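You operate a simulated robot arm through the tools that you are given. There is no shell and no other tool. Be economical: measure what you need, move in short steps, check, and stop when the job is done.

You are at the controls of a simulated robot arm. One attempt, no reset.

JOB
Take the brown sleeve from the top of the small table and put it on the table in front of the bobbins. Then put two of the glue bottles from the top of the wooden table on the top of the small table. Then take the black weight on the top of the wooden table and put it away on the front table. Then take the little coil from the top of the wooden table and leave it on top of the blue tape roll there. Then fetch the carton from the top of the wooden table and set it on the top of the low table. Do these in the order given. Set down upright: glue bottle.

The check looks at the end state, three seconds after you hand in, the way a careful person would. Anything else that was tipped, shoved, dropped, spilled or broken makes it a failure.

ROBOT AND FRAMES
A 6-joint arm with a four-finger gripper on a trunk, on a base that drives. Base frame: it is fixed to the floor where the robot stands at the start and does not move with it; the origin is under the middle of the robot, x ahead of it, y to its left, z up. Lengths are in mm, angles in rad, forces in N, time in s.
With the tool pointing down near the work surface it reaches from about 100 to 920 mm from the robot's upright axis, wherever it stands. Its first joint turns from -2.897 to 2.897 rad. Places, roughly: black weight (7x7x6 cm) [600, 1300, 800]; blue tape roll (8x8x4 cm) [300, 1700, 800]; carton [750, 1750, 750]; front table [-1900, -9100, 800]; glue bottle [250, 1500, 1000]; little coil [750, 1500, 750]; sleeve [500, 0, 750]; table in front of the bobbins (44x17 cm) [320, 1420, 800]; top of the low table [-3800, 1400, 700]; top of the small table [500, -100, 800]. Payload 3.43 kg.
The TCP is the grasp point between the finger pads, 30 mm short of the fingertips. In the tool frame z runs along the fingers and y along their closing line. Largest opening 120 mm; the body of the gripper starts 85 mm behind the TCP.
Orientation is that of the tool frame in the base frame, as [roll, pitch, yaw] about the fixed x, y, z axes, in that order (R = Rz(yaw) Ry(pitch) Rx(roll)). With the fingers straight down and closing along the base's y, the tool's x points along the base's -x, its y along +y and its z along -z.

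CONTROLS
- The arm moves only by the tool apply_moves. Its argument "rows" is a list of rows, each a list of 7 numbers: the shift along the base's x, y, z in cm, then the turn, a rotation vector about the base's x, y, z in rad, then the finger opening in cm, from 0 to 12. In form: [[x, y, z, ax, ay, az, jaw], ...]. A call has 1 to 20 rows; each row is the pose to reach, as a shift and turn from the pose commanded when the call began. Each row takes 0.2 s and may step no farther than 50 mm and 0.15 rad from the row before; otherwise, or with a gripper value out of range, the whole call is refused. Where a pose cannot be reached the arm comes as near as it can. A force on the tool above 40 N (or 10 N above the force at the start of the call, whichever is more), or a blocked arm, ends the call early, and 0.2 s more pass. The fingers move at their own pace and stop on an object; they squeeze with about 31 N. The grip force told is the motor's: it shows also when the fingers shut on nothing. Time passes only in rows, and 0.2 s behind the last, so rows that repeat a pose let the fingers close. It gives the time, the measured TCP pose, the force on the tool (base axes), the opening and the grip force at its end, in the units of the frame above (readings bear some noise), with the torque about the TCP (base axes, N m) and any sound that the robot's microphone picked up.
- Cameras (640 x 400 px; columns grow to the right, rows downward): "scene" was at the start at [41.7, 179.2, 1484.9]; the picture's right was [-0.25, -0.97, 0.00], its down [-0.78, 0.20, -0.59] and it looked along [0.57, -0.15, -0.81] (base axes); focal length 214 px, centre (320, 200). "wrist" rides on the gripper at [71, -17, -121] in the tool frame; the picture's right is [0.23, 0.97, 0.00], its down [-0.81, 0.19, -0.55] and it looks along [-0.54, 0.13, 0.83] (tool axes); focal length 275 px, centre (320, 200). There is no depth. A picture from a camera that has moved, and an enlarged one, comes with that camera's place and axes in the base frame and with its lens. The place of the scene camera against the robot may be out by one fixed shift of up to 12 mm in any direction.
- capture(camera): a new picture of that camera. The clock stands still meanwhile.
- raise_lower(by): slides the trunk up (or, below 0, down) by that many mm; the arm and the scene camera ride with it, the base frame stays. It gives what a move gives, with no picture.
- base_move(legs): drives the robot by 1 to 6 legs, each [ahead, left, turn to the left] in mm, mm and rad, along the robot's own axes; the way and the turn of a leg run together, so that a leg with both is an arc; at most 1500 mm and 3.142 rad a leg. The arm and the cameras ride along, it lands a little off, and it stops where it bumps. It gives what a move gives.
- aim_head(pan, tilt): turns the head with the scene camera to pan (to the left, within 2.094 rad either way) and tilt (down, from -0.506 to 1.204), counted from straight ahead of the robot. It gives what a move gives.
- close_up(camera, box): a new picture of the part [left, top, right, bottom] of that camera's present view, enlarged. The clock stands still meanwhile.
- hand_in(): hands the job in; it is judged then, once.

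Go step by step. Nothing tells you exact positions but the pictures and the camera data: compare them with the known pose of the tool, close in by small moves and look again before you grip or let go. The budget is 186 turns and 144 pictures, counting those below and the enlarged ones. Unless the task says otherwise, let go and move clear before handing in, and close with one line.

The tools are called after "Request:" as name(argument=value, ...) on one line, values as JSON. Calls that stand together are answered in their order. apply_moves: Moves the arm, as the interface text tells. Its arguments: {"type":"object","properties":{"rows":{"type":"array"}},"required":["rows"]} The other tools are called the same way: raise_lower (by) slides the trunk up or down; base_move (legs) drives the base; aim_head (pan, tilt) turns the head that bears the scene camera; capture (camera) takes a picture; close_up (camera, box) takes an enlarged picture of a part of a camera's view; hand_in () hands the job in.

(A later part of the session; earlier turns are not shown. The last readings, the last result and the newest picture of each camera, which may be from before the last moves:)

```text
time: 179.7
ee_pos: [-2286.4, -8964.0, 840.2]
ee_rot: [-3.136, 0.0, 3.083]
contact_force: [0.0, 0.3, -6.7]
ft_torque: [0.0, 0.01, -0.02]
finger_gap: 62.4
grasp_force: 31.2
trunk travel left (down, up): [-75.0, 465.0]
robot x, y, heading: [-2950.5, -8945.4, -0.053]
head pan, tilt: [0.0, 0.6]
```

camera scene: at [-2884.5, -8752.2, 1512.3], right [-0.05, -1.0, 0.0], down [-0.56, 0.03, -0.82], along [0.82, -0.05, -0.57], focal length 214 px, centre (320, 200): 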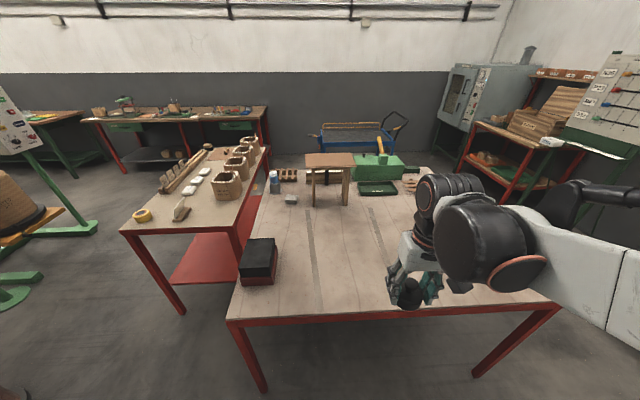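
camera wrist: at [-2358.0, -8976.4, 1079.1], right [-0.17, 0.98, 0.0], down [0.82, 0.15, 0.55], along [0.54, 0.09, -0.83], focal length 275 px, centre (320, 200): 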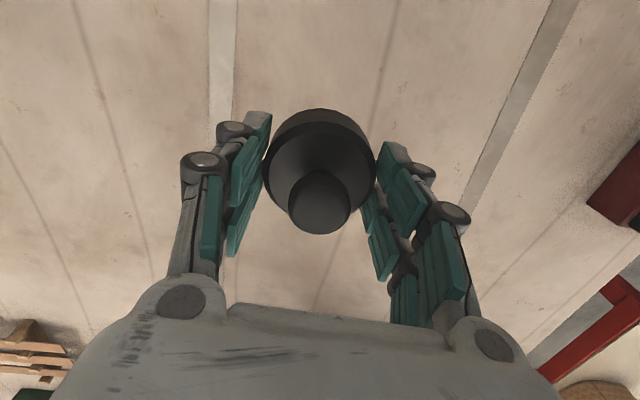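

Request:
apply_moves(rows=[[0, 0, -0.2, 0, 0, 0, 5], [0, 0, -0.4, 0, 0, 0, 5], [0, 0, -0.6, 0, 0, 0, 5], [0, 0, -0.8, 0, 0, 0, 5], [0, 0, -0.8, 0, 0, 0, 5]])

Request:
close_up(camera="scene", box=[340, 220, 390, 262])

```text
time: 180.9
ee_pos: [-2286.5, -8964.4, 832.2]
ee_rot: [-3.137, 0.001, 3.083]
contact_force: [-0.2, -0.2, -7.1]
ft_torque: [0.0, 0.01, 0.01]
finger_gap: 62.8
grasp_force: 30.8
trunk travel left (down, up): [-75.0, 465.0]
robot x, y, heading: [-2953.0, -8945.7, -0.056]
head pan, tilt: [0.0, 0.6]
```

```text
9.52 times, centred on (365, 241) of scene
camera zoom: at [-2884.0, -8752.3, 1512.2], right [-0.06, -1.0, 0.0], down [-0.56, 0.03, -0.82], along [0.82, -0.05, -0.57], focal length 2043 px, centre (-109, -190)
```

zoom: 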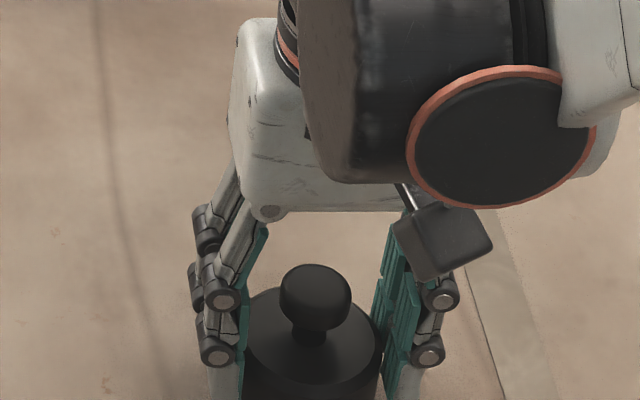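

No contact yet, so this table is a bit lower. I'll continue in 2–3 mm steps.

Request:
apply_moves(rows=[[0, 0, -0.3, 0, 0, 0, 5], [0, 0, -0.6, 0, 0, 0, 5], [0, 0, -0.9, 0, 0, 0, 5], [0, 0, -1.2, 0, 0, 0, 5], [0, 0, -1.2, 0, 0, 0, 5]])

Request:
capture(camera="wrist")

Request:
capture(camera="scene")

```text
time: 182.1
ee_pos: [-2285.9, -8964.3, 821.5]
ee_rot: [-3.139, 0.0, 3.083]
contact_force: [5.2, 0.7, 8.8]
ft_torque: [0.23, 0.22, -0.07]
finger_gap: 62.6
grasp_force: 31.5
trunk travel left (down, up): [-75.0, 465.0]
robot x, y, heading: [-2954.0, -8947.4, -0.056]
head pan, tilt: [0.0, 0.6]
```

```text
77 pictures are left
camera wrist: at [-2358.6, -8975.5, 941.3], right [-0.17, 0.98, 0.0], down [0.82, 0.14, 0.55], along [0.55, 0.09, -0.83], focal length 275 px, centre (320, 200)
```

wrist: 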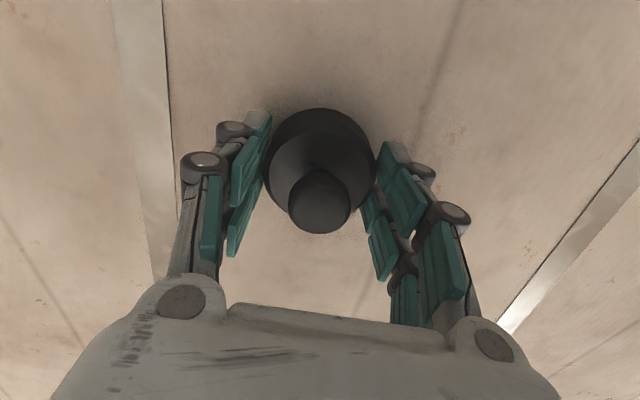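

```text
76 pictures are left
camera scene: at [-2884.9, -8752.3, 1512.5], right [-0.06, -1.0, 0.0], down [-0.56, 0.03, -0.83], along [0.82, -0.05, -0.56], focal length 214 px, centre (320, 200)
```

scene: 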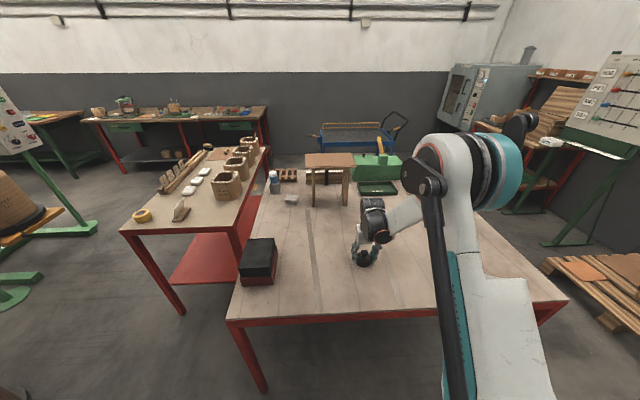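

Contact at z≈821. Release and rise clear, then retract.

Request:
apply_moves(rows=[[0, 0, 0, 0, 0, 0, 6.5], [0, 0, 0, 0, 0, 0, 9], [0, 0, 0, 0, 0, 0, 9], [0, 0, 4, 0, 0, 0, 9], [0, 0, 8, 0, 0, 0, 9], [0, 0, 12, 0, 0, 0, 9], [0, 0, 16, 0, 0, 0, 9], [0, 0, 20, 0, 0, 0, 9], [-4, 0, 23, 0, 0, 0, 9], [-8, 0, 26, 0, 0, 0, 9], [-12, 0, 26, 0, 0, 0, 9], [-16, 0, 26, 0, 0, 0, 9], [-20, 0, 26, 0, 0, 0, 9], [-24, 0, 26, 0, 0, 0, 9], [-28, 0, 26, 0, 0, 0, 9], [-32, 0, 26, 0, 0, 0, 9], [-32, 0, 26, 0, 0, 0, 9]])

Request:
capture(camera="scene")

```text
time: 185.7
ee_pos: [-2606.2, -8964.9, 1081.6]
ee_rot: [-3.137, -0.001, 3.083]
contact_force: [-0.4, 0.1, -0.4]
ft_torque: [0.02, -0.06, 0.0]
finger_gap: 89.7
grasp_force: 0.1
trunk travel left (down, up): [-75.0, 465.0]
robot x, y, heading: [-2955.0, -8944.0, -0.055]
head pan, tilt: [0.0, 0.6]
```

```text
75 pictures are left
camera scene: at [-2885.6, -8752.3, 1512.4], right [-0.06, -1.0, 0.0], down [-0.56, 0.03, -0.83], along [0.82, -0.05, -0.56], focal length 214 px, centre (320, 200)
```

scene: 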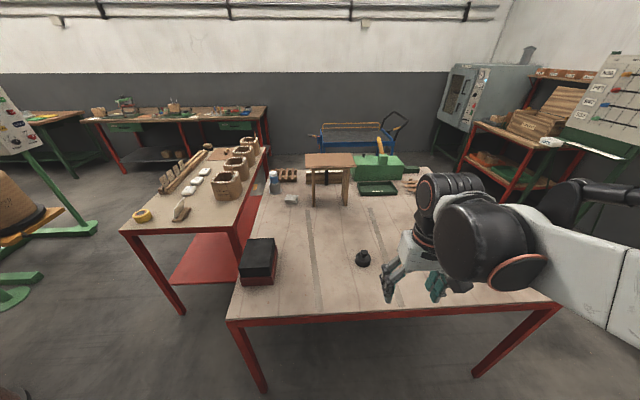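

The weight stands on the front table. I'll retrace the passage back out.

Request:
base_move(legs=[[0, 0, 0.055], [232, 1006, 0], [300, 300, 0], [200, 110, 0], [250, 30, 0]])

```text
time: 196.4
ee_pos: [-1628.5, -7503.7, 1082.3]
ee_rot: [-3.138, -0.002, -3.132]
contact_force: [-0.6, -0.9, 0.6]
ft_torque: [-0.03, 0.03, 0.0]
finger_gap: 90.1
grasp_force: 0.1
trunk travel left (down, up): [-75.0, 465.0]
robot x, y, heading: [-1977.9, -7504.9, 0.01]
head pan, tilt: [0.0, 0.6]
```

Request:
base_move(legs=[[600, 200, -0.01], [680, 455, 0], [0, 0, 1.57]])

Request:
aim_head(pan=0.0, tilt=0.3)

Request:
capture(camera="scene")

```text
time: 207.7
ee_pos: [-683.0, -6487.8, 1082.0]
ee_rot: [-3.137, -0.001, -1.599]
contact_force: [-0.4, -1.2, 0.6]
ft_torque: [0.02, 0.01, -0.01]
finger_gap: 90.1
grasp_force: 0.0
trunk travel left (down, up): [-75.0, 465.0]
robot x, y, heading: [-690.5, -6839.0, 1.543]
head pan, tilt: [0.0, 0.6]
```

```text
time: 208.5
ee_pos: [-683.1, -6488.3, 1081.8]
ee_rot: [-3.138, 0.002, -1.6]
contact_force: [0.1, -0.5, 0.6]
ft_torque: [-0.01, -0.01, -0.01]
finger_gap: 90.1
grasp_force: 0.1
trunk travel left (down, up): [-75.0, 465.0]
robot x, y, heading: [-694.7, -6840.2, 1.543]
head pan, tilt: [0.0, 0.3]
```

```text
74 pictures are left
camera scene: at [-898.8, -6761.1, 1539.7], right [1.0, -0.02, 0.0], down [-0.01, -0.3, -0.96], along [0.02, 0.95, -0.3], focal length 214 px, centre (320, 200)
```

scene: 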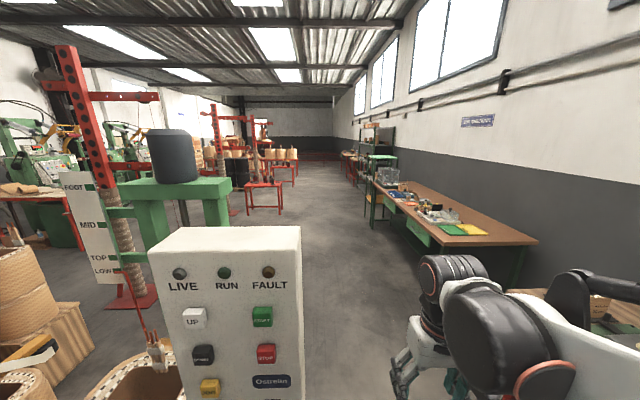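

The control panel stands close on the left, so I'll shift right to the middle of the corridor first and then drive north.

Request:
base_move(legs=[[0, -210, 0.027], [1400, 0, 0], [1400, 0, 0], [1400, 0, 0], [1400, 0, 0], [1400, 0, 0]])

Request:
capture(camera="scene")

```text
time: 242.8
ee_pos: [-706.0, 460.3, 1082.0]
ee_rot: [-3.138, -0.001, -1.517]
contact_force: [-0.1, -0.2, 0.3]
ft_torque: [0.01, 0.0, 0.01]
finger_gap: 89.8
grasp_force: 0.1
trunk travel left (down, up): [-75.0, 465.0]
robot x, y, heading: [-687.6, 112.9, 1.628]
head pan, tilt: [0.0, 0.3]
```

```text
73 pictures are left
camera scene: at [-899.2, 171.8, 1539.8], right [1.0, 0.06, 0.0], down [0.02, -0.3, -0.96], along [-0.05, 0.95, -0.3], focal length 214 px, centre (320, 200)
```

scene: 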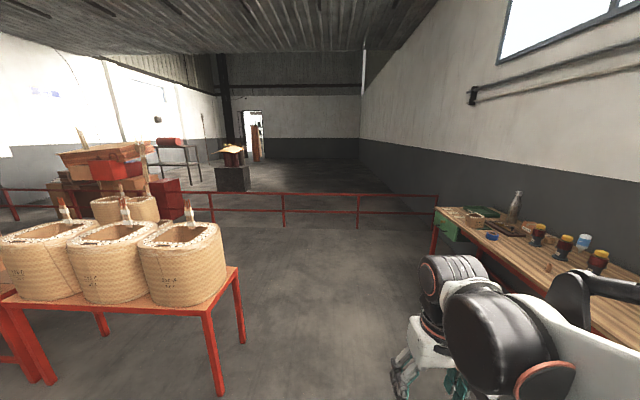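

Now back at the wooden table's area. I'll drive up beside its coil end, turn to face it and approach.

Request:
base_move(legs=[[1480, -60, 0], [0, 0, -1.628], [490, 0, 0]])

Request:
aim_head(pan=0.0, tilt=0.7)

Request:
capture(camera="scene")

```text
time: 256.6
ee_pos: [130.5, 1593.0, 1082.0]
ee_rot: [-3.137, 0.0, 3.13]
contact_force: [0.2, -0.1, -0.2]
ft_torque: [-0.03, -0.04, 0.0]
finger_gap: 90.1
grasp_force: 0.1
trunk travel left (down, up): [-75.0, 465.0]
robot x, y, heading: [-220.0, 1596.7, -0.006]
head pan, tilt: [0.0, 0.3]
```

```text
time: 257.5
ee_pos: [130.2, 1593.4, 1081.7]
ee_rot: [-3.139, 0.001, 3.131]
contact_force: [-0.1, 0.4, -0.6]
ft_torque: [-0.01, 0.0, 0.06]
finger_gap: 90.1
grasp_force: 0.1
trunk travel left (down, up): [-75.0, 465.0]
robot x, y, heading: [-220.6, 1595.7, -0.006]
head pan, tilt: [0.0, 0.7]
```

```text
72 pictures are left
camera scene: at [-162.6, 1791.6, 1503.7], right [-0.01, -1.0, 0.0], down [-0.64, 0.0, -0.77], along [0.77, -0.01, -0.64], focal length 214 px, centre (320, 200)
```

scene: 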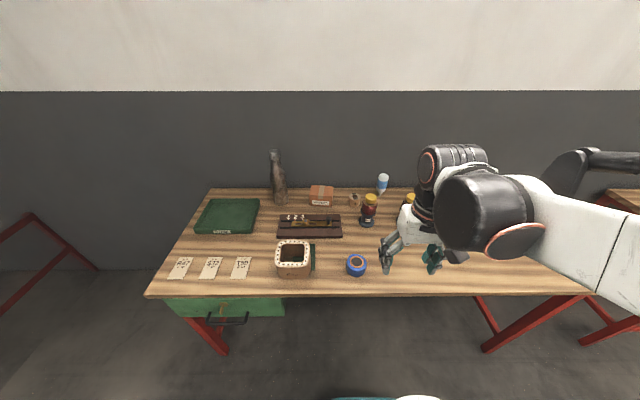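

Request:
close_up(camera="scene", box=[260, 165, 410, 285])

Request:
close_up(camera="scene", box=[300, 170, 400, 235])

```text
3.33 times, centred on (335, 225) of scene
camera zoom: at [-162.6, 1791.6, 1503.7], right [-0.01, -1.0, 0.0], down [-0.64, 0.0, -0.77], along [0.77, -0.01, -0.64], focal length 715 px, centre (270, 117)
```

zoom: 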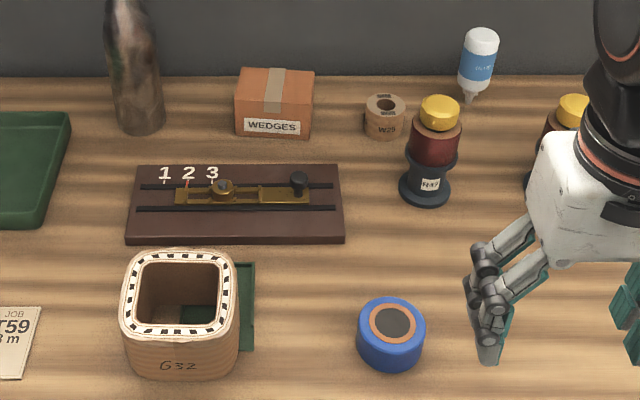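

```text
6.15 times, centred on (350, 202) of scene
camera zoom: at [-162.6, 1791.6, 1503.7], right [-0.01, -1.0, 0.0], down [-0.64, 0.0, -0.77], along [0.77, -0.01, -0.64], focal length 1320 px, centre (135, 185)
```

zoom: 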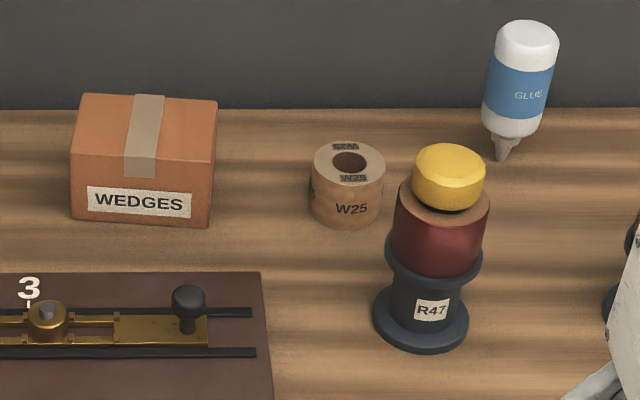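

The little coil (W25, about 60 mm wide and 57 tall) stands near (643, 1617), and the tape roll is near (287, 1660). I'll move above the coil with the tool turned -45°.

Request:
apply_moves(rows=[[4, 0.4, 0, 0, 0, -0.1, 9.5], [8, 0.8, 0, 0, 0, -0.2, 9.5], [12, 1.2, 0, 0, 0, -0.3, 9.5], [16, 1.6, 0, 0, 0, -0.4, 9.5], [20, 2, 0, 0, 0, -0.5, 9.5], [24, 2.4, 0, 0, 0, -0.6, 9.5], [28, 2.4, 0, 0, 0, -0.7, 9.5], [32, 2.4, 0, 0, 0, -0.785, 9.5], [36, 2.4, 0, 0, 0, -0.785, 9.5], [40, 2.4, 0, 0, 0, -0.785, 9.5], [44, 2.4, 0, 0, 0, -0.785, 9.5], [48, 2.4, 0, 0, 0, -0.785, 9.5], [51.3, 2.4, 0, 0, 0, -0.785, 9.5], [51.3, 2.4, -4, 0, 0, -0.785, 9.5], [51.3, 2.4, -4, 0, 0, -0.785, 9.5]])

Request:
capture(camera="wrist")

```text
time: 260.7
ee_pos: [642.2, 1615.3, 1041.4]
ee_rot: [-3.138, 0.0, 2.346]
contact_force: [-0.3, -0.1, -0.1]
ft_torque: [-0.01, -0.01, 0.04]
finger_gap: 95.0
grasp_force: 0.1
trunk travel left (down, up): [-75.0, 465.0]
robot x, y, heading: [-220.9, 1595.4, -0.006]
head pan, tilt: [0.0, 0.7]
```

```text
69 pictures are left
camera wrist: at [580.1, 1656.0, 1161.9], right [0.53, 0.85, 0.0], down [0.71, -0.44, 0.55], along [0.47, -0.3, -0.83], focal length 275 px, centre (320, 200)
```

wrist: 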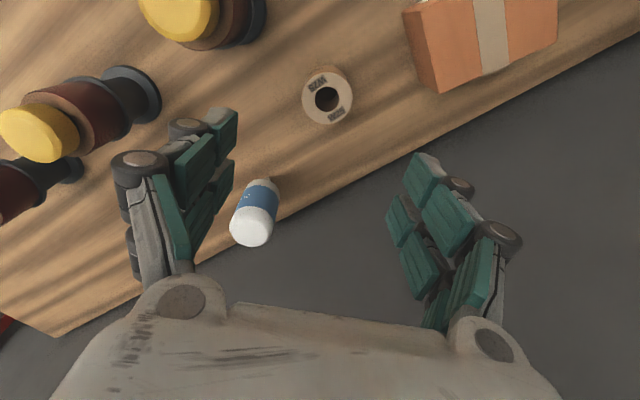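

Request:
apply_moves(rows=[[0.35, 0.6, -4, 0, 0, 0, 9.5], [0.35, 0.6, -8, 0, 0, 0, 9.5], [0.35, 0.6, -11, 0, 0, 0, 9.5], [0.35, 0.6, -11, 0, 0, 0, 9.5]])

Request:
capture(camera="wrist")

```text
time: 261.7
ee_pos: [646.7, 1623.4, 931.5]
ee_rot: [-3.138, 0.0, 2.346]
contact_force: [0.5, -0.4, -0.2]
ft_torque: [0.0, 0.02, -0.02]
finger_gap: 95.0
grasp_force: 0.1
trunk travel left (down, up): [-75.0, 465.0]
robot x, y, heading: [-219.3, 1595.6, -0.007]
head pan, tilt: [0.0, 0.7]
```

```text
68 pictures are left
camera wrist: at [584.0, 1663.0, 1051.8], right [0.53, 0.85, 0.0], down [0.71, -0.44, 0.55], along [0.47, -0.3, -0.83], focal length 275 px, centre (320, 200)
```

wrist: 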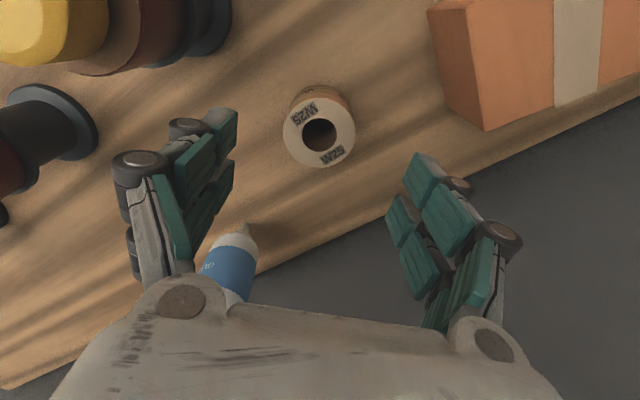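

Coil top is at about z=847, centered at (647, 1622). Descending to grip.

Request:
apply_moves(rows=[[0, -0.1, -4, 0, 0, 0, 9.5], [0, -0.1, -7, 0, 0, 0, 9.5], [0, -0.1, -9.2, 0, 0, 0, 9.5], [0, -0.1, -9.2, 0, 0, 0, 7], [0, -0.1, -9.2, 0, 0, 0, 4], [0, -0.1, -9.2, 0, 0, 0, 4], [0, -0.1, -9.2, 0, 0, 0, 4]])

Request:
capture(camera="wrist")

```text
time: 263.3
ee_pos: [645.5, 1620.4, 838.6]
ee_rot: [-3.138, 0.001, 2.345]
contact_force: [0.3, -0.2, 0.4]
ft_torque: [-0.02, 0.02, -0.01]
finger_gap: 55.4
grasp_force: 31.5
trunk travel left (down, up): [-75.0, 465.0]
robot x, y, heading: [-218.0, 1596.4, -0.006]
head pan, tilt: [0.0, 0.7]
```

```text
67 pictures are left
camera wrist: at [584.1, 1661.3, 958.7], right [0.53, 0.85, 0.0], down [0.71, -0.44, 0.55], along [0.47, -0.3, -0.83], focal length 275 px, centre (320, 200)
```

wrist: 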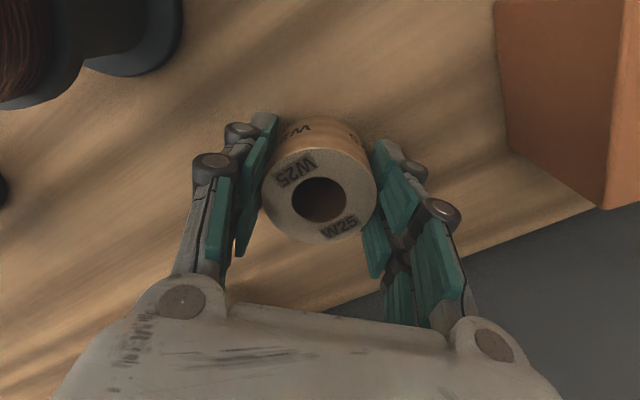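

Gripped. I'll lift, carry it toward the tape roll and check the view from above.

Request:
apply_moves(rows=[[0, 0, 3, 0, 0, 0, 4], [0, 0, 7, 0, 0, 0, 4], [0, 0, 11, 0, 0, 0, 4], [0, 0, 15, 0, 0, 0, 4], [0, 0, 19, 0, 0, 0, 4], [-2, 0, 21, 0, 0, 0, 4], [-6, 0.5, 21, 0, 0, 0, 4], [-10, 1, 21, 0, 0, 0, 4], [-14, 1.5, 21, 0, 0, 0, 4], [-18, 2, 21, 0, 0, 0, 4], [-22, 2.5, 21, 0, 0, 0, 4], [-26, 3, 21, 0, 0, 0, 4], [-30, 3.5, 21, 0, 0, 0, 4], [-34, 4, 20, 0, 0, 0, 4], [-35.5, 4, 16, 0, 0, 0, 4], [-35.5, 4, 12, 0, 0, 0, 4], [-35.5, 4, 12, 0, 0, 0, 4]])

Request:
capture(camera="wrist")

Request:
close_up(camera="scene", box=[300, 200, 410, 285])

```text
time: 266.9
ee_pos: [291.2, 1663.9, 959.0]
ee_rot: [-3.137, -0.001, 2.346]
contact_force: [0.8, 0.2, -2.0]
ft_torque: [0.02, 0.02, 0.01]
finger_gap: 55.7
grasp_force: 30.4
trunk travel left (down, up): [-75.0, 465.0]
robot x, y, heading: [-220.8, 1596.0, -0.003]
head pan, tilt: [0.0, 0.7]
```

```text
66 pictures are left
camera wrist: at [229.5, 1703.4, 1078.9], right [0.53, 0.85, 0.0], down [0.71, -0.44, 0.55], along [0.47, -0.3, -0.83], focal length 275 px, centre (320, 200)
```

wrist: 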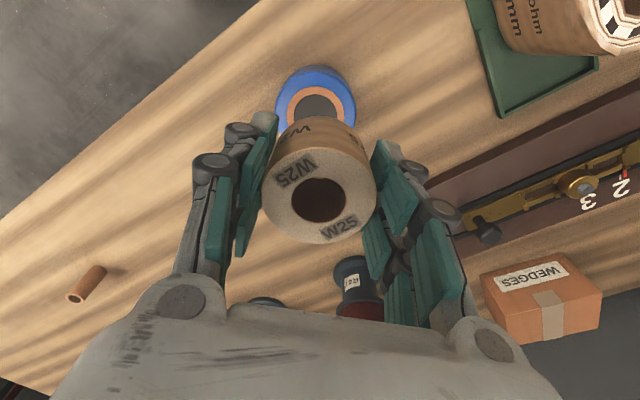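

```text
4.71 times, centred on (355, 242) of scene
camera zoom: at [-162.0, 1791.7, 1503.7], right [-0.01, -1.0, 0.0], down [-0.64, 0.0, -0.76], along [0.76, -0.01, -0.64], focal length 1009 px, centre (155, 0)
```

zoom: 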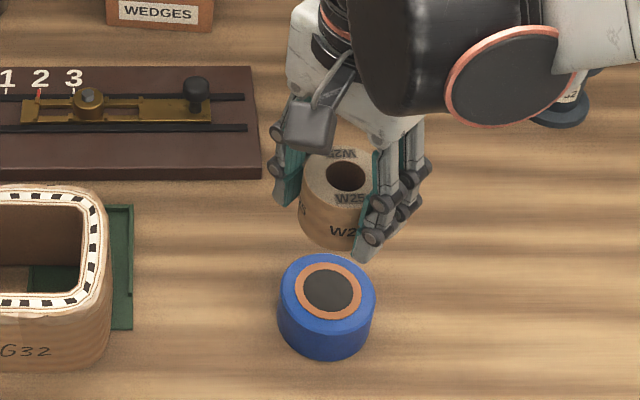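

The tape roll is at about (284, 1664), with the coil about 8 mm too far in x. I'll correct and lower to just above the tape, then check alignment.

Request:
apply_moves(rows=[[-0.8, -0.1, -2, 0, 0, 0, 4], [-0.8, -0.1, -4.5, 0, 0, 0, 4], [-0.8, -0.1, -6.3, 0, 0, 0, 4], [-0.8, -0.1, -6.3, 0, 0, 0, 4]])

Request:
close_up(camera="wrist", box=[240, 30, 400, 250])

Request:
close_up(camera="scene", box=[325, 225, 395, 285])

```text
time: 267.9
ee_pos: [284.1, 1660.5, 895.4]
ee_rot: [-3.139, 0.0, 2.346]
contact_force: [0.6, -0.5, -1.3]
ft_torque: [0.01, 0.02, -0.01]
finger_gap: 55.3
grasp_force: 31.2
trunk travel left (down, up): [-75.0, 465.0]
robot x, y, heading: [-219.3, 1597.9, -0.007]
head pan, tilt: [0.0, 0.7]
```

```text
1.82 times, centred on (320, 140) of wrist
camera zoom: at [222.4, 1700.9, 1015.9], right [0.53, 0.85, 0.0], down [0.71, -0.44, 0.55], along [0.47, -0.3, -0.83], focal length 500 px, centre (320, 309)
```

zoom: 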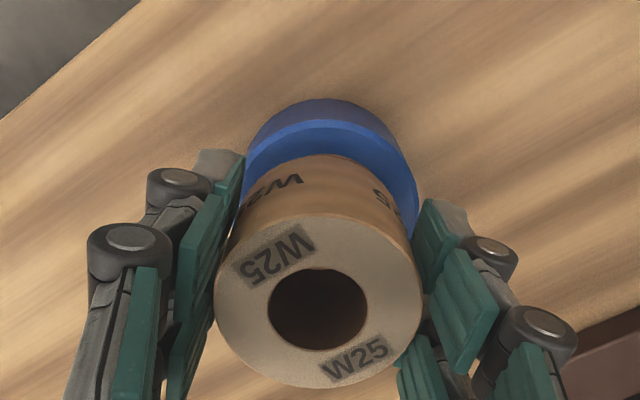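

```text
6.67 times, centred on (360, 255) of scene
camera zoom: at [-162.2, 1791.7, 1503.7], right [-0.01, -1.0, 0.0], down [-0.64, 0.0, -0.76], along [0.76, -0.01, -0.64], focal length 1430 px, centre (53, -167)
```

zoom: 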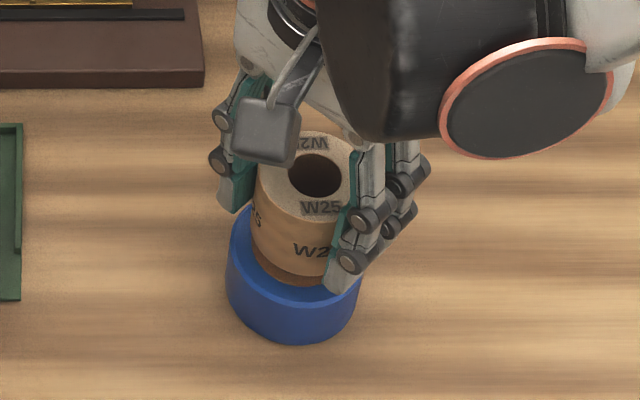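

The lower views show the tape center at about (292, 1664), so I'll shift 6 mm back in +x and 2 mm in +y, then lower.

Request:
apply_moves(rows=[[0.65, 0.2, 0, 0, 0, 0, 4], [0.65, 0.2, -0.6, 0, 0, 0, 4], [0.65, 0.2, -0.9, 0, 0, 0, 4], [0.65, 0.2, -0.9, 0, 0, 0, 4]])

Request:
close_up(camera="wrist", box=[240, 30, 400, 250])

Request:
close_up(camera="scene", box=[325, 225, 395, 285])

```text
time: 268.9
ee_pos: [291.2, 1663.6, 887.8]
ee_rot: [-3.139, 0.0, 2.346]
contact_force: [0.0, 0.1, -2.0]
ft_torque: [0.01, 0.0, 0.03]
finger_gap: 55.2
grasp_force: 31.0
trunk travel left (down, up): [-75.0, 465.0]
robot x, y, heading: [-216.4, 1595.8, -0.005]
head pan, tilt: [0.0, 0.7]
```

```text
1.82 times, centred on (320, 140) of wrist
camera zoom: at [228.7, 1702.6, 1007.6], right [0.53, 0.85, 0.0], down [0.71, -0.44, 0.55], along [0.47, -0.3, -0.83], focal length 500 px, centre (320, 309)
```

zoom: 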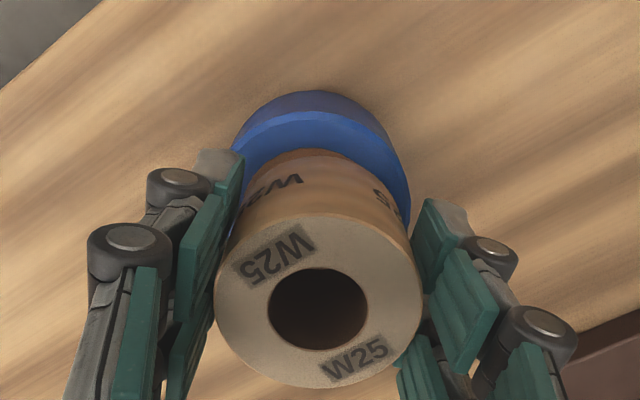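

```text
6.67 times, centred on (360, 255) of scene
camera zoom: at [-162.4, 1791.7, 1503.7], right [-0.01, -1.0, 0.0], down [-0.64, 0.0, -0.76], along [0.76, -0.01, -0.64], focal length 1430 px, centre (53, -167)
```

zoom: 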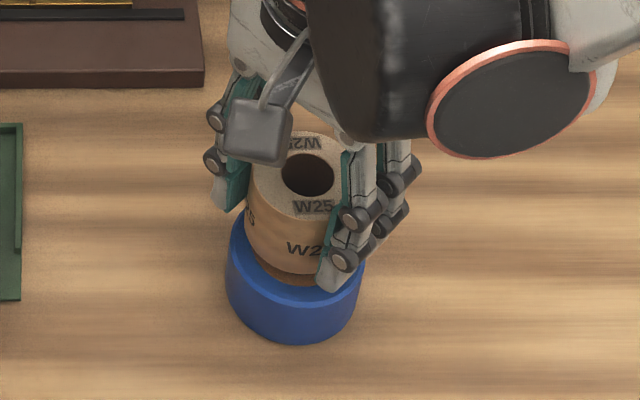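

The coil is now centered over the tape within a few mm. Lowering to contact.

Request:
apply_moves(rows=[[0.1, -0.1, -0.3, 0, 0, 0, 4], [0.1, -0.1, -0.6, 0, 0, 0, 4], [0.1, -0.1, -0.7, 0, 0, 0, 4], [0.1, -0.1, -0.7, 0, 0, 0, 4]])

Request:
apply_moves(rows=[[0, 0, -0.1, 0, 0, 0, 4], [0, 0, -0.2, 0, 0, 0, 4], [0, 0, -0.2, 0, 0, 0, 4]])

```text
time: 269.9
ee_pos: [291.7, 1661.8, 880.7]
ee_rot: [-3.139, -0.001, 2.346]
contact_force: [-0.2, 0.1, -2.7]
ft_torque: [0.02, -0.01, -0.02]
finger_gap: 55.5
grasp_force: 30.7
trunk travel left (down, up): [-75.0, 465.0]
robot x, y, heading: [-215.7, 1598.2, -0.004]
head pan, tilt: [0.0, 0.7]
```

```text
time: 270.7
ee_pos: [290.6, 1661.9, 877.5]
ee_rot: [-3.14, 0.0, 2.346]
contact_force: [1.4, 0.6, 8.1]
ft_torque: [0.0, 0.06, 0.01]
finger_gap: 55.5
grasp_force: 30.9
trunk travel left (down, up): [-75.0, 465.0]
robot x, y, heading: [-218.9, 1592.2, -0.006]
head pan, tilt: [0.0, 0.7]
```

Contact. Release and rise, then inspect.

Request:
apply_moves(rows=[[0, 0, 0, 0, 0, 0, 6], [0, 0, 0, 0, 0, 0, 8.5], [0, 0, 0, 0, 0, 0, 8.5], [0, 0, 4, 0, 0, 0, 8.5], [0, 0, 8, 0, 0, 0, 8.5], [0, 0, 12, 0, 0, 0, 8.5], [0, 0, 16, 0, 0, 0, 8.5], [0, 0, 20, 0, 0, 0, 8.5], [0, 0, 20, 0, 0, 0, 8.5]])

Request:
capture(camera="wrist")

Request:
close_up(camera="scene", box=[325, 225, 395, 285])

```text
time: 272.7
ee_pos: [291.0, 1662.0, 1079.7]
ee_rot: [-3.138, -0.001, 2.347]
contact_force: [-0.3, -0.3, 0.1]
ft_torque: [-0.01, 0.0, 0.01]
finger_gap: 84.9
grasp_force: 0.1
trunk travel left (down, up): [-75.0, 465.0]
robot x, y, heading: [-220.6, 1591.9, -0.006]
head pan, tilt: [0.0, 0.7]
```

```text
60 pictures are left
camera wrist: at [229.2, 1702.2, 1199.9], right [0.53, 0.85, 0.0], down [0.71, -0.44, 0.55], along [0.47, -0.3, -0.83], focal length 275 px, centre (320, 200)
```

wrist: 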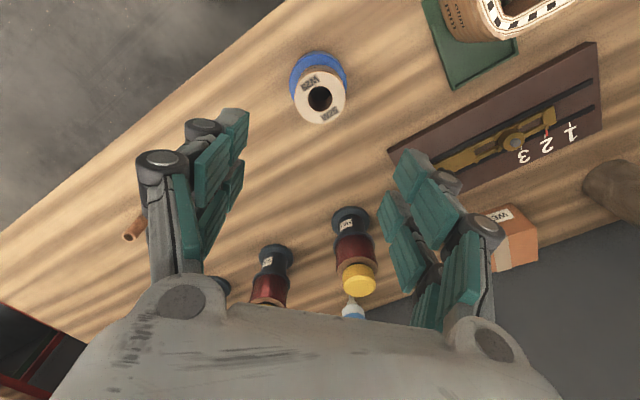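

```text
6.67 times, centred on (360, 255) of scene
camera zoom: at [-162.8, 1791.6, 1503.7], right [-0.01, -1.0, 0.0], down [-0.64, 0.0, -0.76], along [0.76, -0.01, -0.64], focal length 1430 px, centre (53, -167)
```

zoom: 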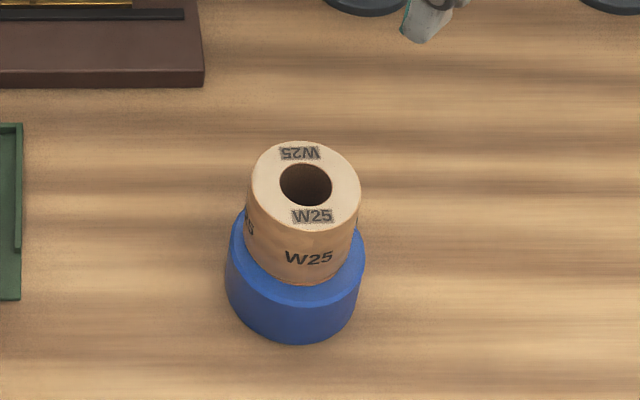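

The coil sits on the tape. Next is the WEDGES carton, near (681, 1785), about 83 deep and 110 wide. I'll move above it and turn the tool to close along x.

Request:
apply_moves(rows=[[4, 1.2, 0, 0, 0, -0.1, 10], [8, 2.4, 0, 0, 0, -0.2, 10], [12, 3.6, 0, 0, 0, -0.3, 10], [16, 4.8, 0, 0, 0, -0.4, 10.5], [20, 6, 0, 0, 0, -0.5, 10.5], [24, 7.2, 0, 0, 0, -0.6, 10.5], [28, 8.4, 0, 0, 0, -0.7, 10.5], [32, 9.6, 0, 0, 0, -0.785, 10.5], [36, 10.8, 0, 0, 0, -0.785, 10.5], [39, 12, 0, 0, 0, -0.785, 10.5], [39, 12, 0, 0, 0, -0.785, 10.5]])

Request:
capture(camera="wrist")

Request:
capture(camera="scene")

```text
time: 275.1
ee_pos: [657.6, 1775.8, 1074.4]
ee_rot: [-3.139, 0.0, 1.561]
contact_force: [-0.3, 0.4, -0.2]
ft_torque: [-0.01, 0.01, -0.01]
finger_gap: 104.8
grasp_force: 0.1
out of reach, approached as far as the arm can: row 10, 11
trunk travel left (down, up): [-75.0, 465.0]
robot x, y, heading: [-219.3, 1593.1, -0.007]
head pan, tilt: [0.0, 0.7]
```

```text
58 pictures are left
camera wrist: at [641.2, 1847.8, 1194.9], right [0.98, 0.22, 0.0], down [0.19, -0.81, 0.55], along [0.12, -0.54, -0.83], focal length 275 px, centre (320, 200)
```

wrist: 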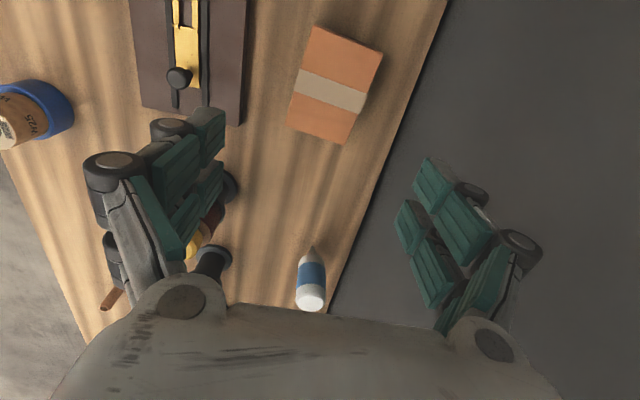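

```text
57 pictures are left
camera scene: at [-161.9, 1791.9, 1503.6], right [-0.01, -1.0, 0.0], down [-0.64, 0.0, -0.76], along [0.76, -0.01, -0.64], focal length 214 px, centre (320, 200)
```

scene: 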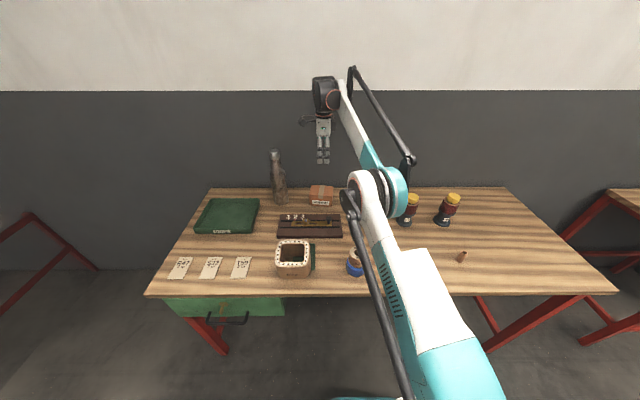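

Slightly out of reach. I'll pull the arm back, move the base about 80 ahead and 190 left, then go over the carton at about (669, 1781).

Request:
apply_moves(rows=[[-3, -4, 0, 0, 0, 0, 10], [-6, -8, 0, 0, 0, 0, 10], [-9, -12, 0, 0, 0, -0.03, 10], [-12, -16, 0, 0, 0, -0.06, 10], [-14, -19, 0, 0, 0, -0.085, 10], [-14, -19, 0, 0, 0, -0.085, 10]])

Request:
base_move(legs=[[80, 190, 0.005]])

```text
time: 276.5
ee_pos: [515.6, 1583.8, 1075.2]
ee_rot: [-3.137, 0.0, 1.475]
contact_force: [0.4, 0.5, -0.2]
ft_torque: [0.04, -0.02, 0.01]
finger_gap: 100.1
grasp_force: 0.2
trunk travel left (down, up): [-75.0, 465.0]
robot x, y, heading: [-218.8, 1596.0, -0.01]
head pan, tilt: [0.0, 0.7]
```

```text
time: 278.1
ee_pos: [598.0, 1776.2, 1075.9]
ee_rot: [-3.139, 0.0, 1.481]
contact_force: [-0.5, 0.5, 0.2]
ft_torque: [0.0, 0.02, -0.01]
finger_gap: 99.6
grasp_force: 0.1
trunk travel left (down, up): [-75.0, 465.0]
robot x, y, heading: [-136.4, 1784.2, -0.006]
head pan, tilt: [0.0, 0.7]
```

Request:
apply_moves(rows=[[4, 0.2, 0, 0, 0, 0, 10], [7.1, 0.5, 0, 0, 0, 0, 10], [7.1, 0.5, -4, 0, 0, 0, 10], [7.1, 0.5, -8, 0, 0, 0, 10], [7.1, 0.5, -12, 0, 0, 0, 10], [7.1, 0.5, -12, 0, 0, 0, 10]])

Request:
capture(camera="wrist")

Request:
capture(camera="scene")

```text
time: 279.5
ee_pos: [670.9, 1783.3, 954.3]
ee_rot: [-3.139, 0.001, 1.481]
contact_force: [0.2, 0.5, 0.3]
ft_torque: [0.0, -0.01, -0.03]
finger_gap: 100.1
grasp_force: 0.1
trunk travel left (down, up): [-75.0, 465.0]
robot x, y, heading: [-139.7, 1783.2, 0.004]
head pan, tilt: [0.0, 0.7]
```

```text
56 pictures are left
camera wrist: at [659.5, 1855.2, 1074.4], right [0.99, 0.14, 0.0], down [0.12, -0.82, 0.55], along [0.08, -0.55, -0.83], focal length 275 px, centre (320, 200)
```

wrist: 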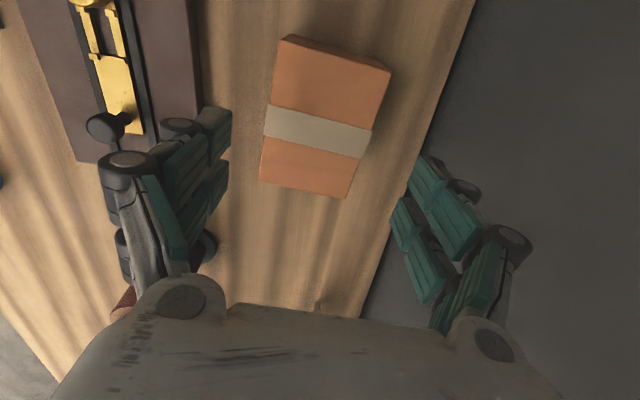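

```text
55 pictures are left
camera scene: at [-80.3, 1981.6, 1503.7], right [0.0, -1.0, 0.0], down [-0.64, 0.0, -0.76], along [0.76, 0.0, -0.64], focal length 214 px, centre (320, 200)
```

scene: 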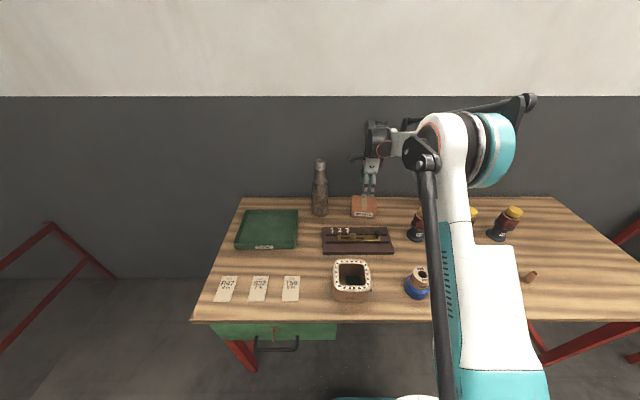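

Aligned to a couple of mm. Small rotation trim, then descend to z≈840 and grip.

Request:
apply_moves(rows=[[0, -0.3, -3, 0, 0, -0.04, 10], [0, -0.3, -6, 0, 0, -0.04, 10], [0, -0.3, -9, 0, 0, -0.04, 10], [0, -0.3, -11.4, 0, 0, -0.04, 10], [0, -0.3, -11.4, 0, 0, -0.04, 8], [0, -0.3, -11.4, 0, 0, -0.04, 6], [0, -0.3, -11.4, 0, 0, -0.04, 6]])

Request:
capture(camera="wrist")

```text
time: 281.1
ee_pos: [669.6, 1777.8, 839.5]
ee_rot: [-3.138, -0.001, 1.439]
contact_force: [-1.5, 0.4, 1.7]
ft_torque: [0.03, -0.12, 0.01]
finger_gap: 79.9
grasp_force: 30.6
trunk travel left (down, up): [-75.0, 465.0]
robot x, y, heading: [-137.5, 1783.7, -0.004]
head pan, tilt: [0.0, 0.7]
```

```text
54 pictures are left
camera wrist: at [662.1, 1852.2, 960.2], right [0.99, 0.1, 0.0], down [0.09, -0.83, 0.55], along [0.05, -0.55, -0.83], focal length 275 px, centre (320, 200)
```

wrist: 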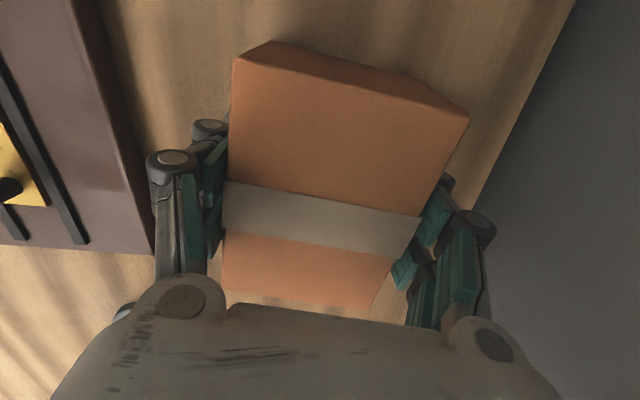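

Carton gripped at 80 mm and square to the fingers. Lift and check.

Request:
apply_moves(rows=[[0, 0, 2, 0, 0, 0, 6], [0, 0, 5, 0, 0, 0, 6], [0, 0, 9, 0, 0, 0, 6], [0, 0, 13, 0, 0, 0, 6], [0, 0, 17, 0, 0, 0, 6], [0, 0, 21, 0, 0, 0, 6], [0, 0, 24, 0, 0, 0, 6], [0, 0, 24, 0, 0, 0, 6]])

Request:
capture(camera="wrist")

```text
time: 282.9
ee_pos: [669.8, 1780.4, 1081.6]
ee_rot: [-3.139, 0.0, 1.44]
contact_force: [-0.3, 0.9, -2.4]
ft_torque: [0.01, -0.01, -0.05]
finger_gap: 79.9
grasp_force: 31.2
trunk travel left (down, up): [-75.0, 465.0]
robot x, y, heading: [-139.3, 1785.9, -0.002]
head pan, tilt: [0.0, 0.7]
```

```text
53 pictures are left
camera wrist: at [661.6, 1853.5, 1201.5], right [0.99, 0.1, 0.0], down [0.09, -0.83, 0.55], along [0.05, -0.55, -0.83], focal length 275 px, centre (320, 200)
```

wrist: 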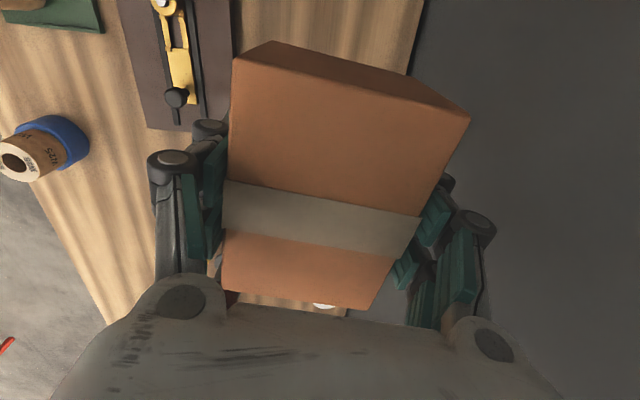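

Held steady. I'll retract, back off and turn to face west toward the low table.

Request:
apply_moves(rows=[[-4, 0, 0, 0, 0, 0, 6], [-8, 0, 0, 0, 0, 0, 6], [-12, 0, 0, 0, 0, 0, 6], [-16, 0, 0, 0, 0, 0, 6], [-20, 0, 0, 0, 0, 0, 6], [-24, 0, 0, 0, 0, 0, 6], [-28, 0, 0, 0, 0, 0, 6], [-32, 0, 0, 0, 0, 0, 6], [-36, 0, 0, 0, 0, 0, 6], [-40, 0, 0, 0, 0, 0, 6], [-44, 0, 0, 0, 0, 0, 6], [-46, 0, 0, 0, 0, 0, 6], [-46, 0, 0, 0, 0, 0, 6]])

Request:
base_move(legs=[[-550, 0, 0], [0, 0, 3.1]])

Request:
aim_head(pan=0.0, tilt=0.35)

Request:
capture(camera="scene")

```text
time: 285.7
ee_pos: [209.4, 1779.0, 1081.2]
ee_rot: [-3.138, -0.001, 1.44]
contact_force: [-1.5, -0.6, -3.4]
ft_torque: [-0.03, -0.03, -0.01]
finger_gap: 80.1
grasp_force: 31.4
trunk travel left (down, up): [-75.0, 465.0]
robot x, y, heading: [-134.9, 1783.1, -0.003]
head pan, tilt: [0.0, 0.7]
```

```text
time: 296.0
ee_pos: [-1032.4, 1828.5, 1080.5]
ee_rot: [-3.138, -0.001, -1.808]
contact_force: [0.2, 0.5, -2.9]
ft_torque: [0.01, -0.05, 0.02]
finger_gap: 79.6
grasp_force: 31.3
trunk travel left (down, up): [-75.0, 465.0]
robot x, y, heading: [-686.1, 1784.5, 3.034]
head pan, tilt: [0.0, 0.7]
```

```text
time: 296.9
ee_pos: [-1032.4, 1827.5, 1081.7]
ee_rot: [-3.139, -0.001, -1.808]
contact_force: [-0.2, 0.0, -3.5]
ft_torque: [0.02, 0.0, -0.01]
finger_gap: 79.6
grasp_force: 31.5
trunk travel left (down, up): [-75.0, 465.0]
robot x, y, heading: [-685.5, 1785.0, 3.034]
head pan, tilt: [0.0, 0.351]
```

```text
52 pictures are left
camera scene: at [-791.7, 1593.6, 1535.0], right [0.11, 0.99, 0.0], down [0.34, -0.04, -0.94], along [-0.93, 0.1, -0.34], focal length 214 px, centre (320, 200)
```

scene: 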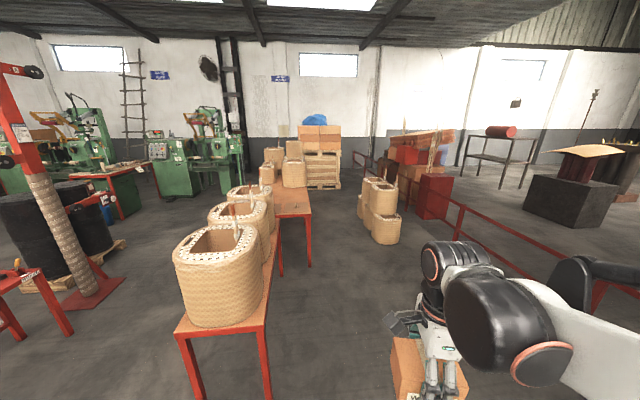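

Request:
close_up(camera="scene", box=[170, 130, 410, 330])

Request:
close_up(camera="scene", box=[245, 140, 335, 230])

```text
2.00 times, centred on (290, 230) of scene
camera zoom: at [-791.7, 1593.6, 1535.0], right [0.11, 0.99, 0.0], down [0.34, -0.04, -0.94], along [-0.93, 0.1, -0.34], focal length 429 px, centre (380, 140)
```

zoom: 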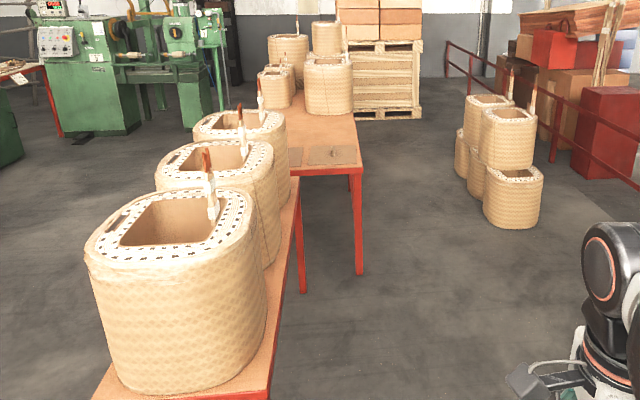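

```text
4.44 times, centred on (290, 185) of scene
camera zoom: at [-791.7, 1593.6, 1535.0], right [0.11, 0.99, 0.0], down [0.34, -0.04, -0.94], along [-0.93, 0.1, -0.34], focal length 953 px, centre (453, 267)
```

zoom: 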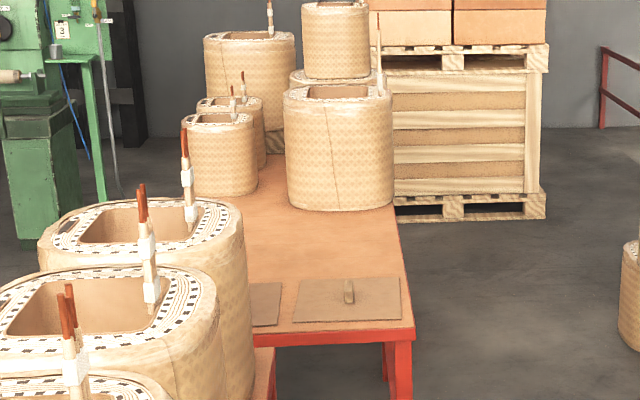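

The low table is the second one, spanning x -2690..-4900 with its right edge at y≈1715. There is bare surface near (-3250, 1570) between two boards and the pots, and I'll drive alongside it at y≈2080.

Request:
base_move(legs=[[1150, 0, 0.1], [1120, -225, 0]])

Request:
aim_head(pan=0.5, tilt=0.5)

Request:
capture(camera="scene")

```text
time: 308.0
ee_pos: [-3273.3, 2140.7, 1082.0]
ee_rot: [-3.139, 0.0, -1.728]
contact_force: [-0.8, -0.5, -3.8]
ft_torque: [0.01, 0.03, 0.01]
finger_gap: 79.8
grasp_force: 31.0
trunk travel left (down, up): [-75.0, 465.0]
robot x, y, heading: [-2930.3, 2125.7, 3.109]
head pan, tilt: [0.0, 0.351]
```

```text
time: 309.0
ee_pos: [-3274.1, 2140.5, 1081.2]
ee_rot: [-3.139, -0.001, -1.729]
contact_force: [0.0, 0.3, -3.1]
ft_torque: [0.02, 0.0, -0.01]
finger_gap: 79.7
grasp_force: 31.4
trunk travel left (down, up): [-75.0, 465.0]
robot x, y, heading: [-2923.8, 2130.6, 3.112]
head pan, tilt: [0.499, 0.499]
```

```text
49 pictures are left
camera scene: at [-3003.2, 1883.1, 1521.4], right [-0.45, 0.89, 0.0], down [0.43, 0.22, -0.88], along [-0.78, -0.4, -0.48], focal length 214 px, centre (320, 200)
```

scene: 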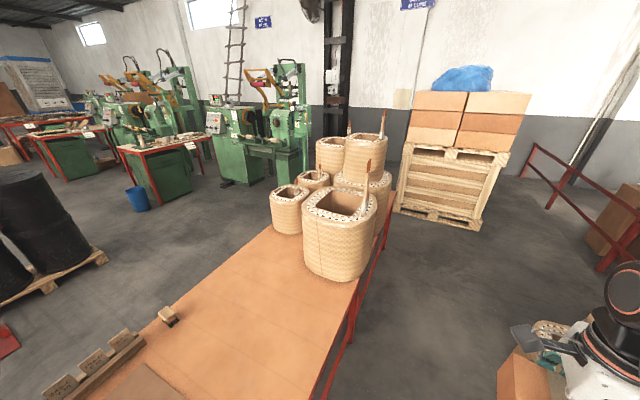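

Large bare area confirmed. Without turning, I'll swing the carton over to about (-3250, 1520) at travel height.

Request:
apply_moves(rows=[[0, -4.5, 0, 0, 0, 0, 6], [0, -9, 0, 0, 0, 0, 6], [0, -13.5, 0, 0, 0, 0, 6], [0, -18, 0, 0, 0, 0, 6], [0, -22.5, 0, 0, 0, 0, 6], [0, -27, 0, 0, 0, 0, 6], [0.5, -31.5, 0, 0, 0, 0, 6], [1, -36, 0, 0, 0, 0, 6], [1.5, -40.5, 0, 0, 0, 0, 6], [2, -45, 0, 0, 0, 0, 6], [2, -49.5, 0, 0, 0, 0, 6], [2, -54, 0, 0, 0, 0, 6], [2, -58.5, 0, 0, 0, 0, 6], [2, -62, 0, 0, 0, 0, 6], [2, -62, -4, 0, 0, 0, 6], [2, -62, -8, 0, 0, 0, 6], [2, -62, -12, 0, 0, 0, 6], [2, -62, -16, 0, 0, 0, 6], [2, -62, -20, 0, 0, 0, 6], [2, -62, -20, 0, 0, 0, 6]])

Request:
capture(camera="wrist")

Request:
capture(camera="scene")

```text
time: 311.2
ee_pos: [-3249.6, 1786.5, 1087.8]
ee_rot: [-3.14, -0.001, -1.841]
contact_force: [-0.7, 0.9, -0.8]
ft_torque: [-0.07, 0.02, 0.0]
finger_gap: 79.9
grasp_force: 31.3
trunk travel left (down, up): [-75.0, 465.0]
robot x, y, heading: [-2927.3, 2125.4, 3.11]
head pan, tilt: [0.499, 0.499]
stopped in row 11: the arm was blocked; the commanded pose is now the measured one
```

```text
48 pictures are left
camera wrist: at [-3252.2, 1713.0, 1208.6], right [-1.0, 0.04, 0.0], down [0.03, 0.83, 0.55], along [0.02, 0.55, -0.83], focal length 275 px, centre (320, 200)
```

wrist: 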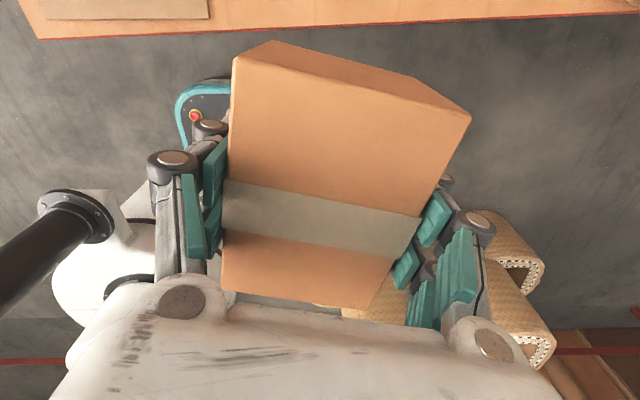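

```text
47 pictures are left
camera scene: at [-3004.7, 1886.3, 1524.5], right [-0.43, 0.9, 0.0], down [0.41, 0.19, -0.89], along [-0.81, -0.38, -0.45], focal length 214 px, centre (320, 200)
```

scene: 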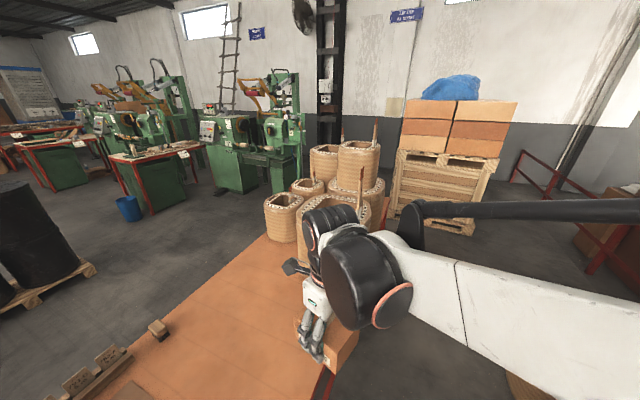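

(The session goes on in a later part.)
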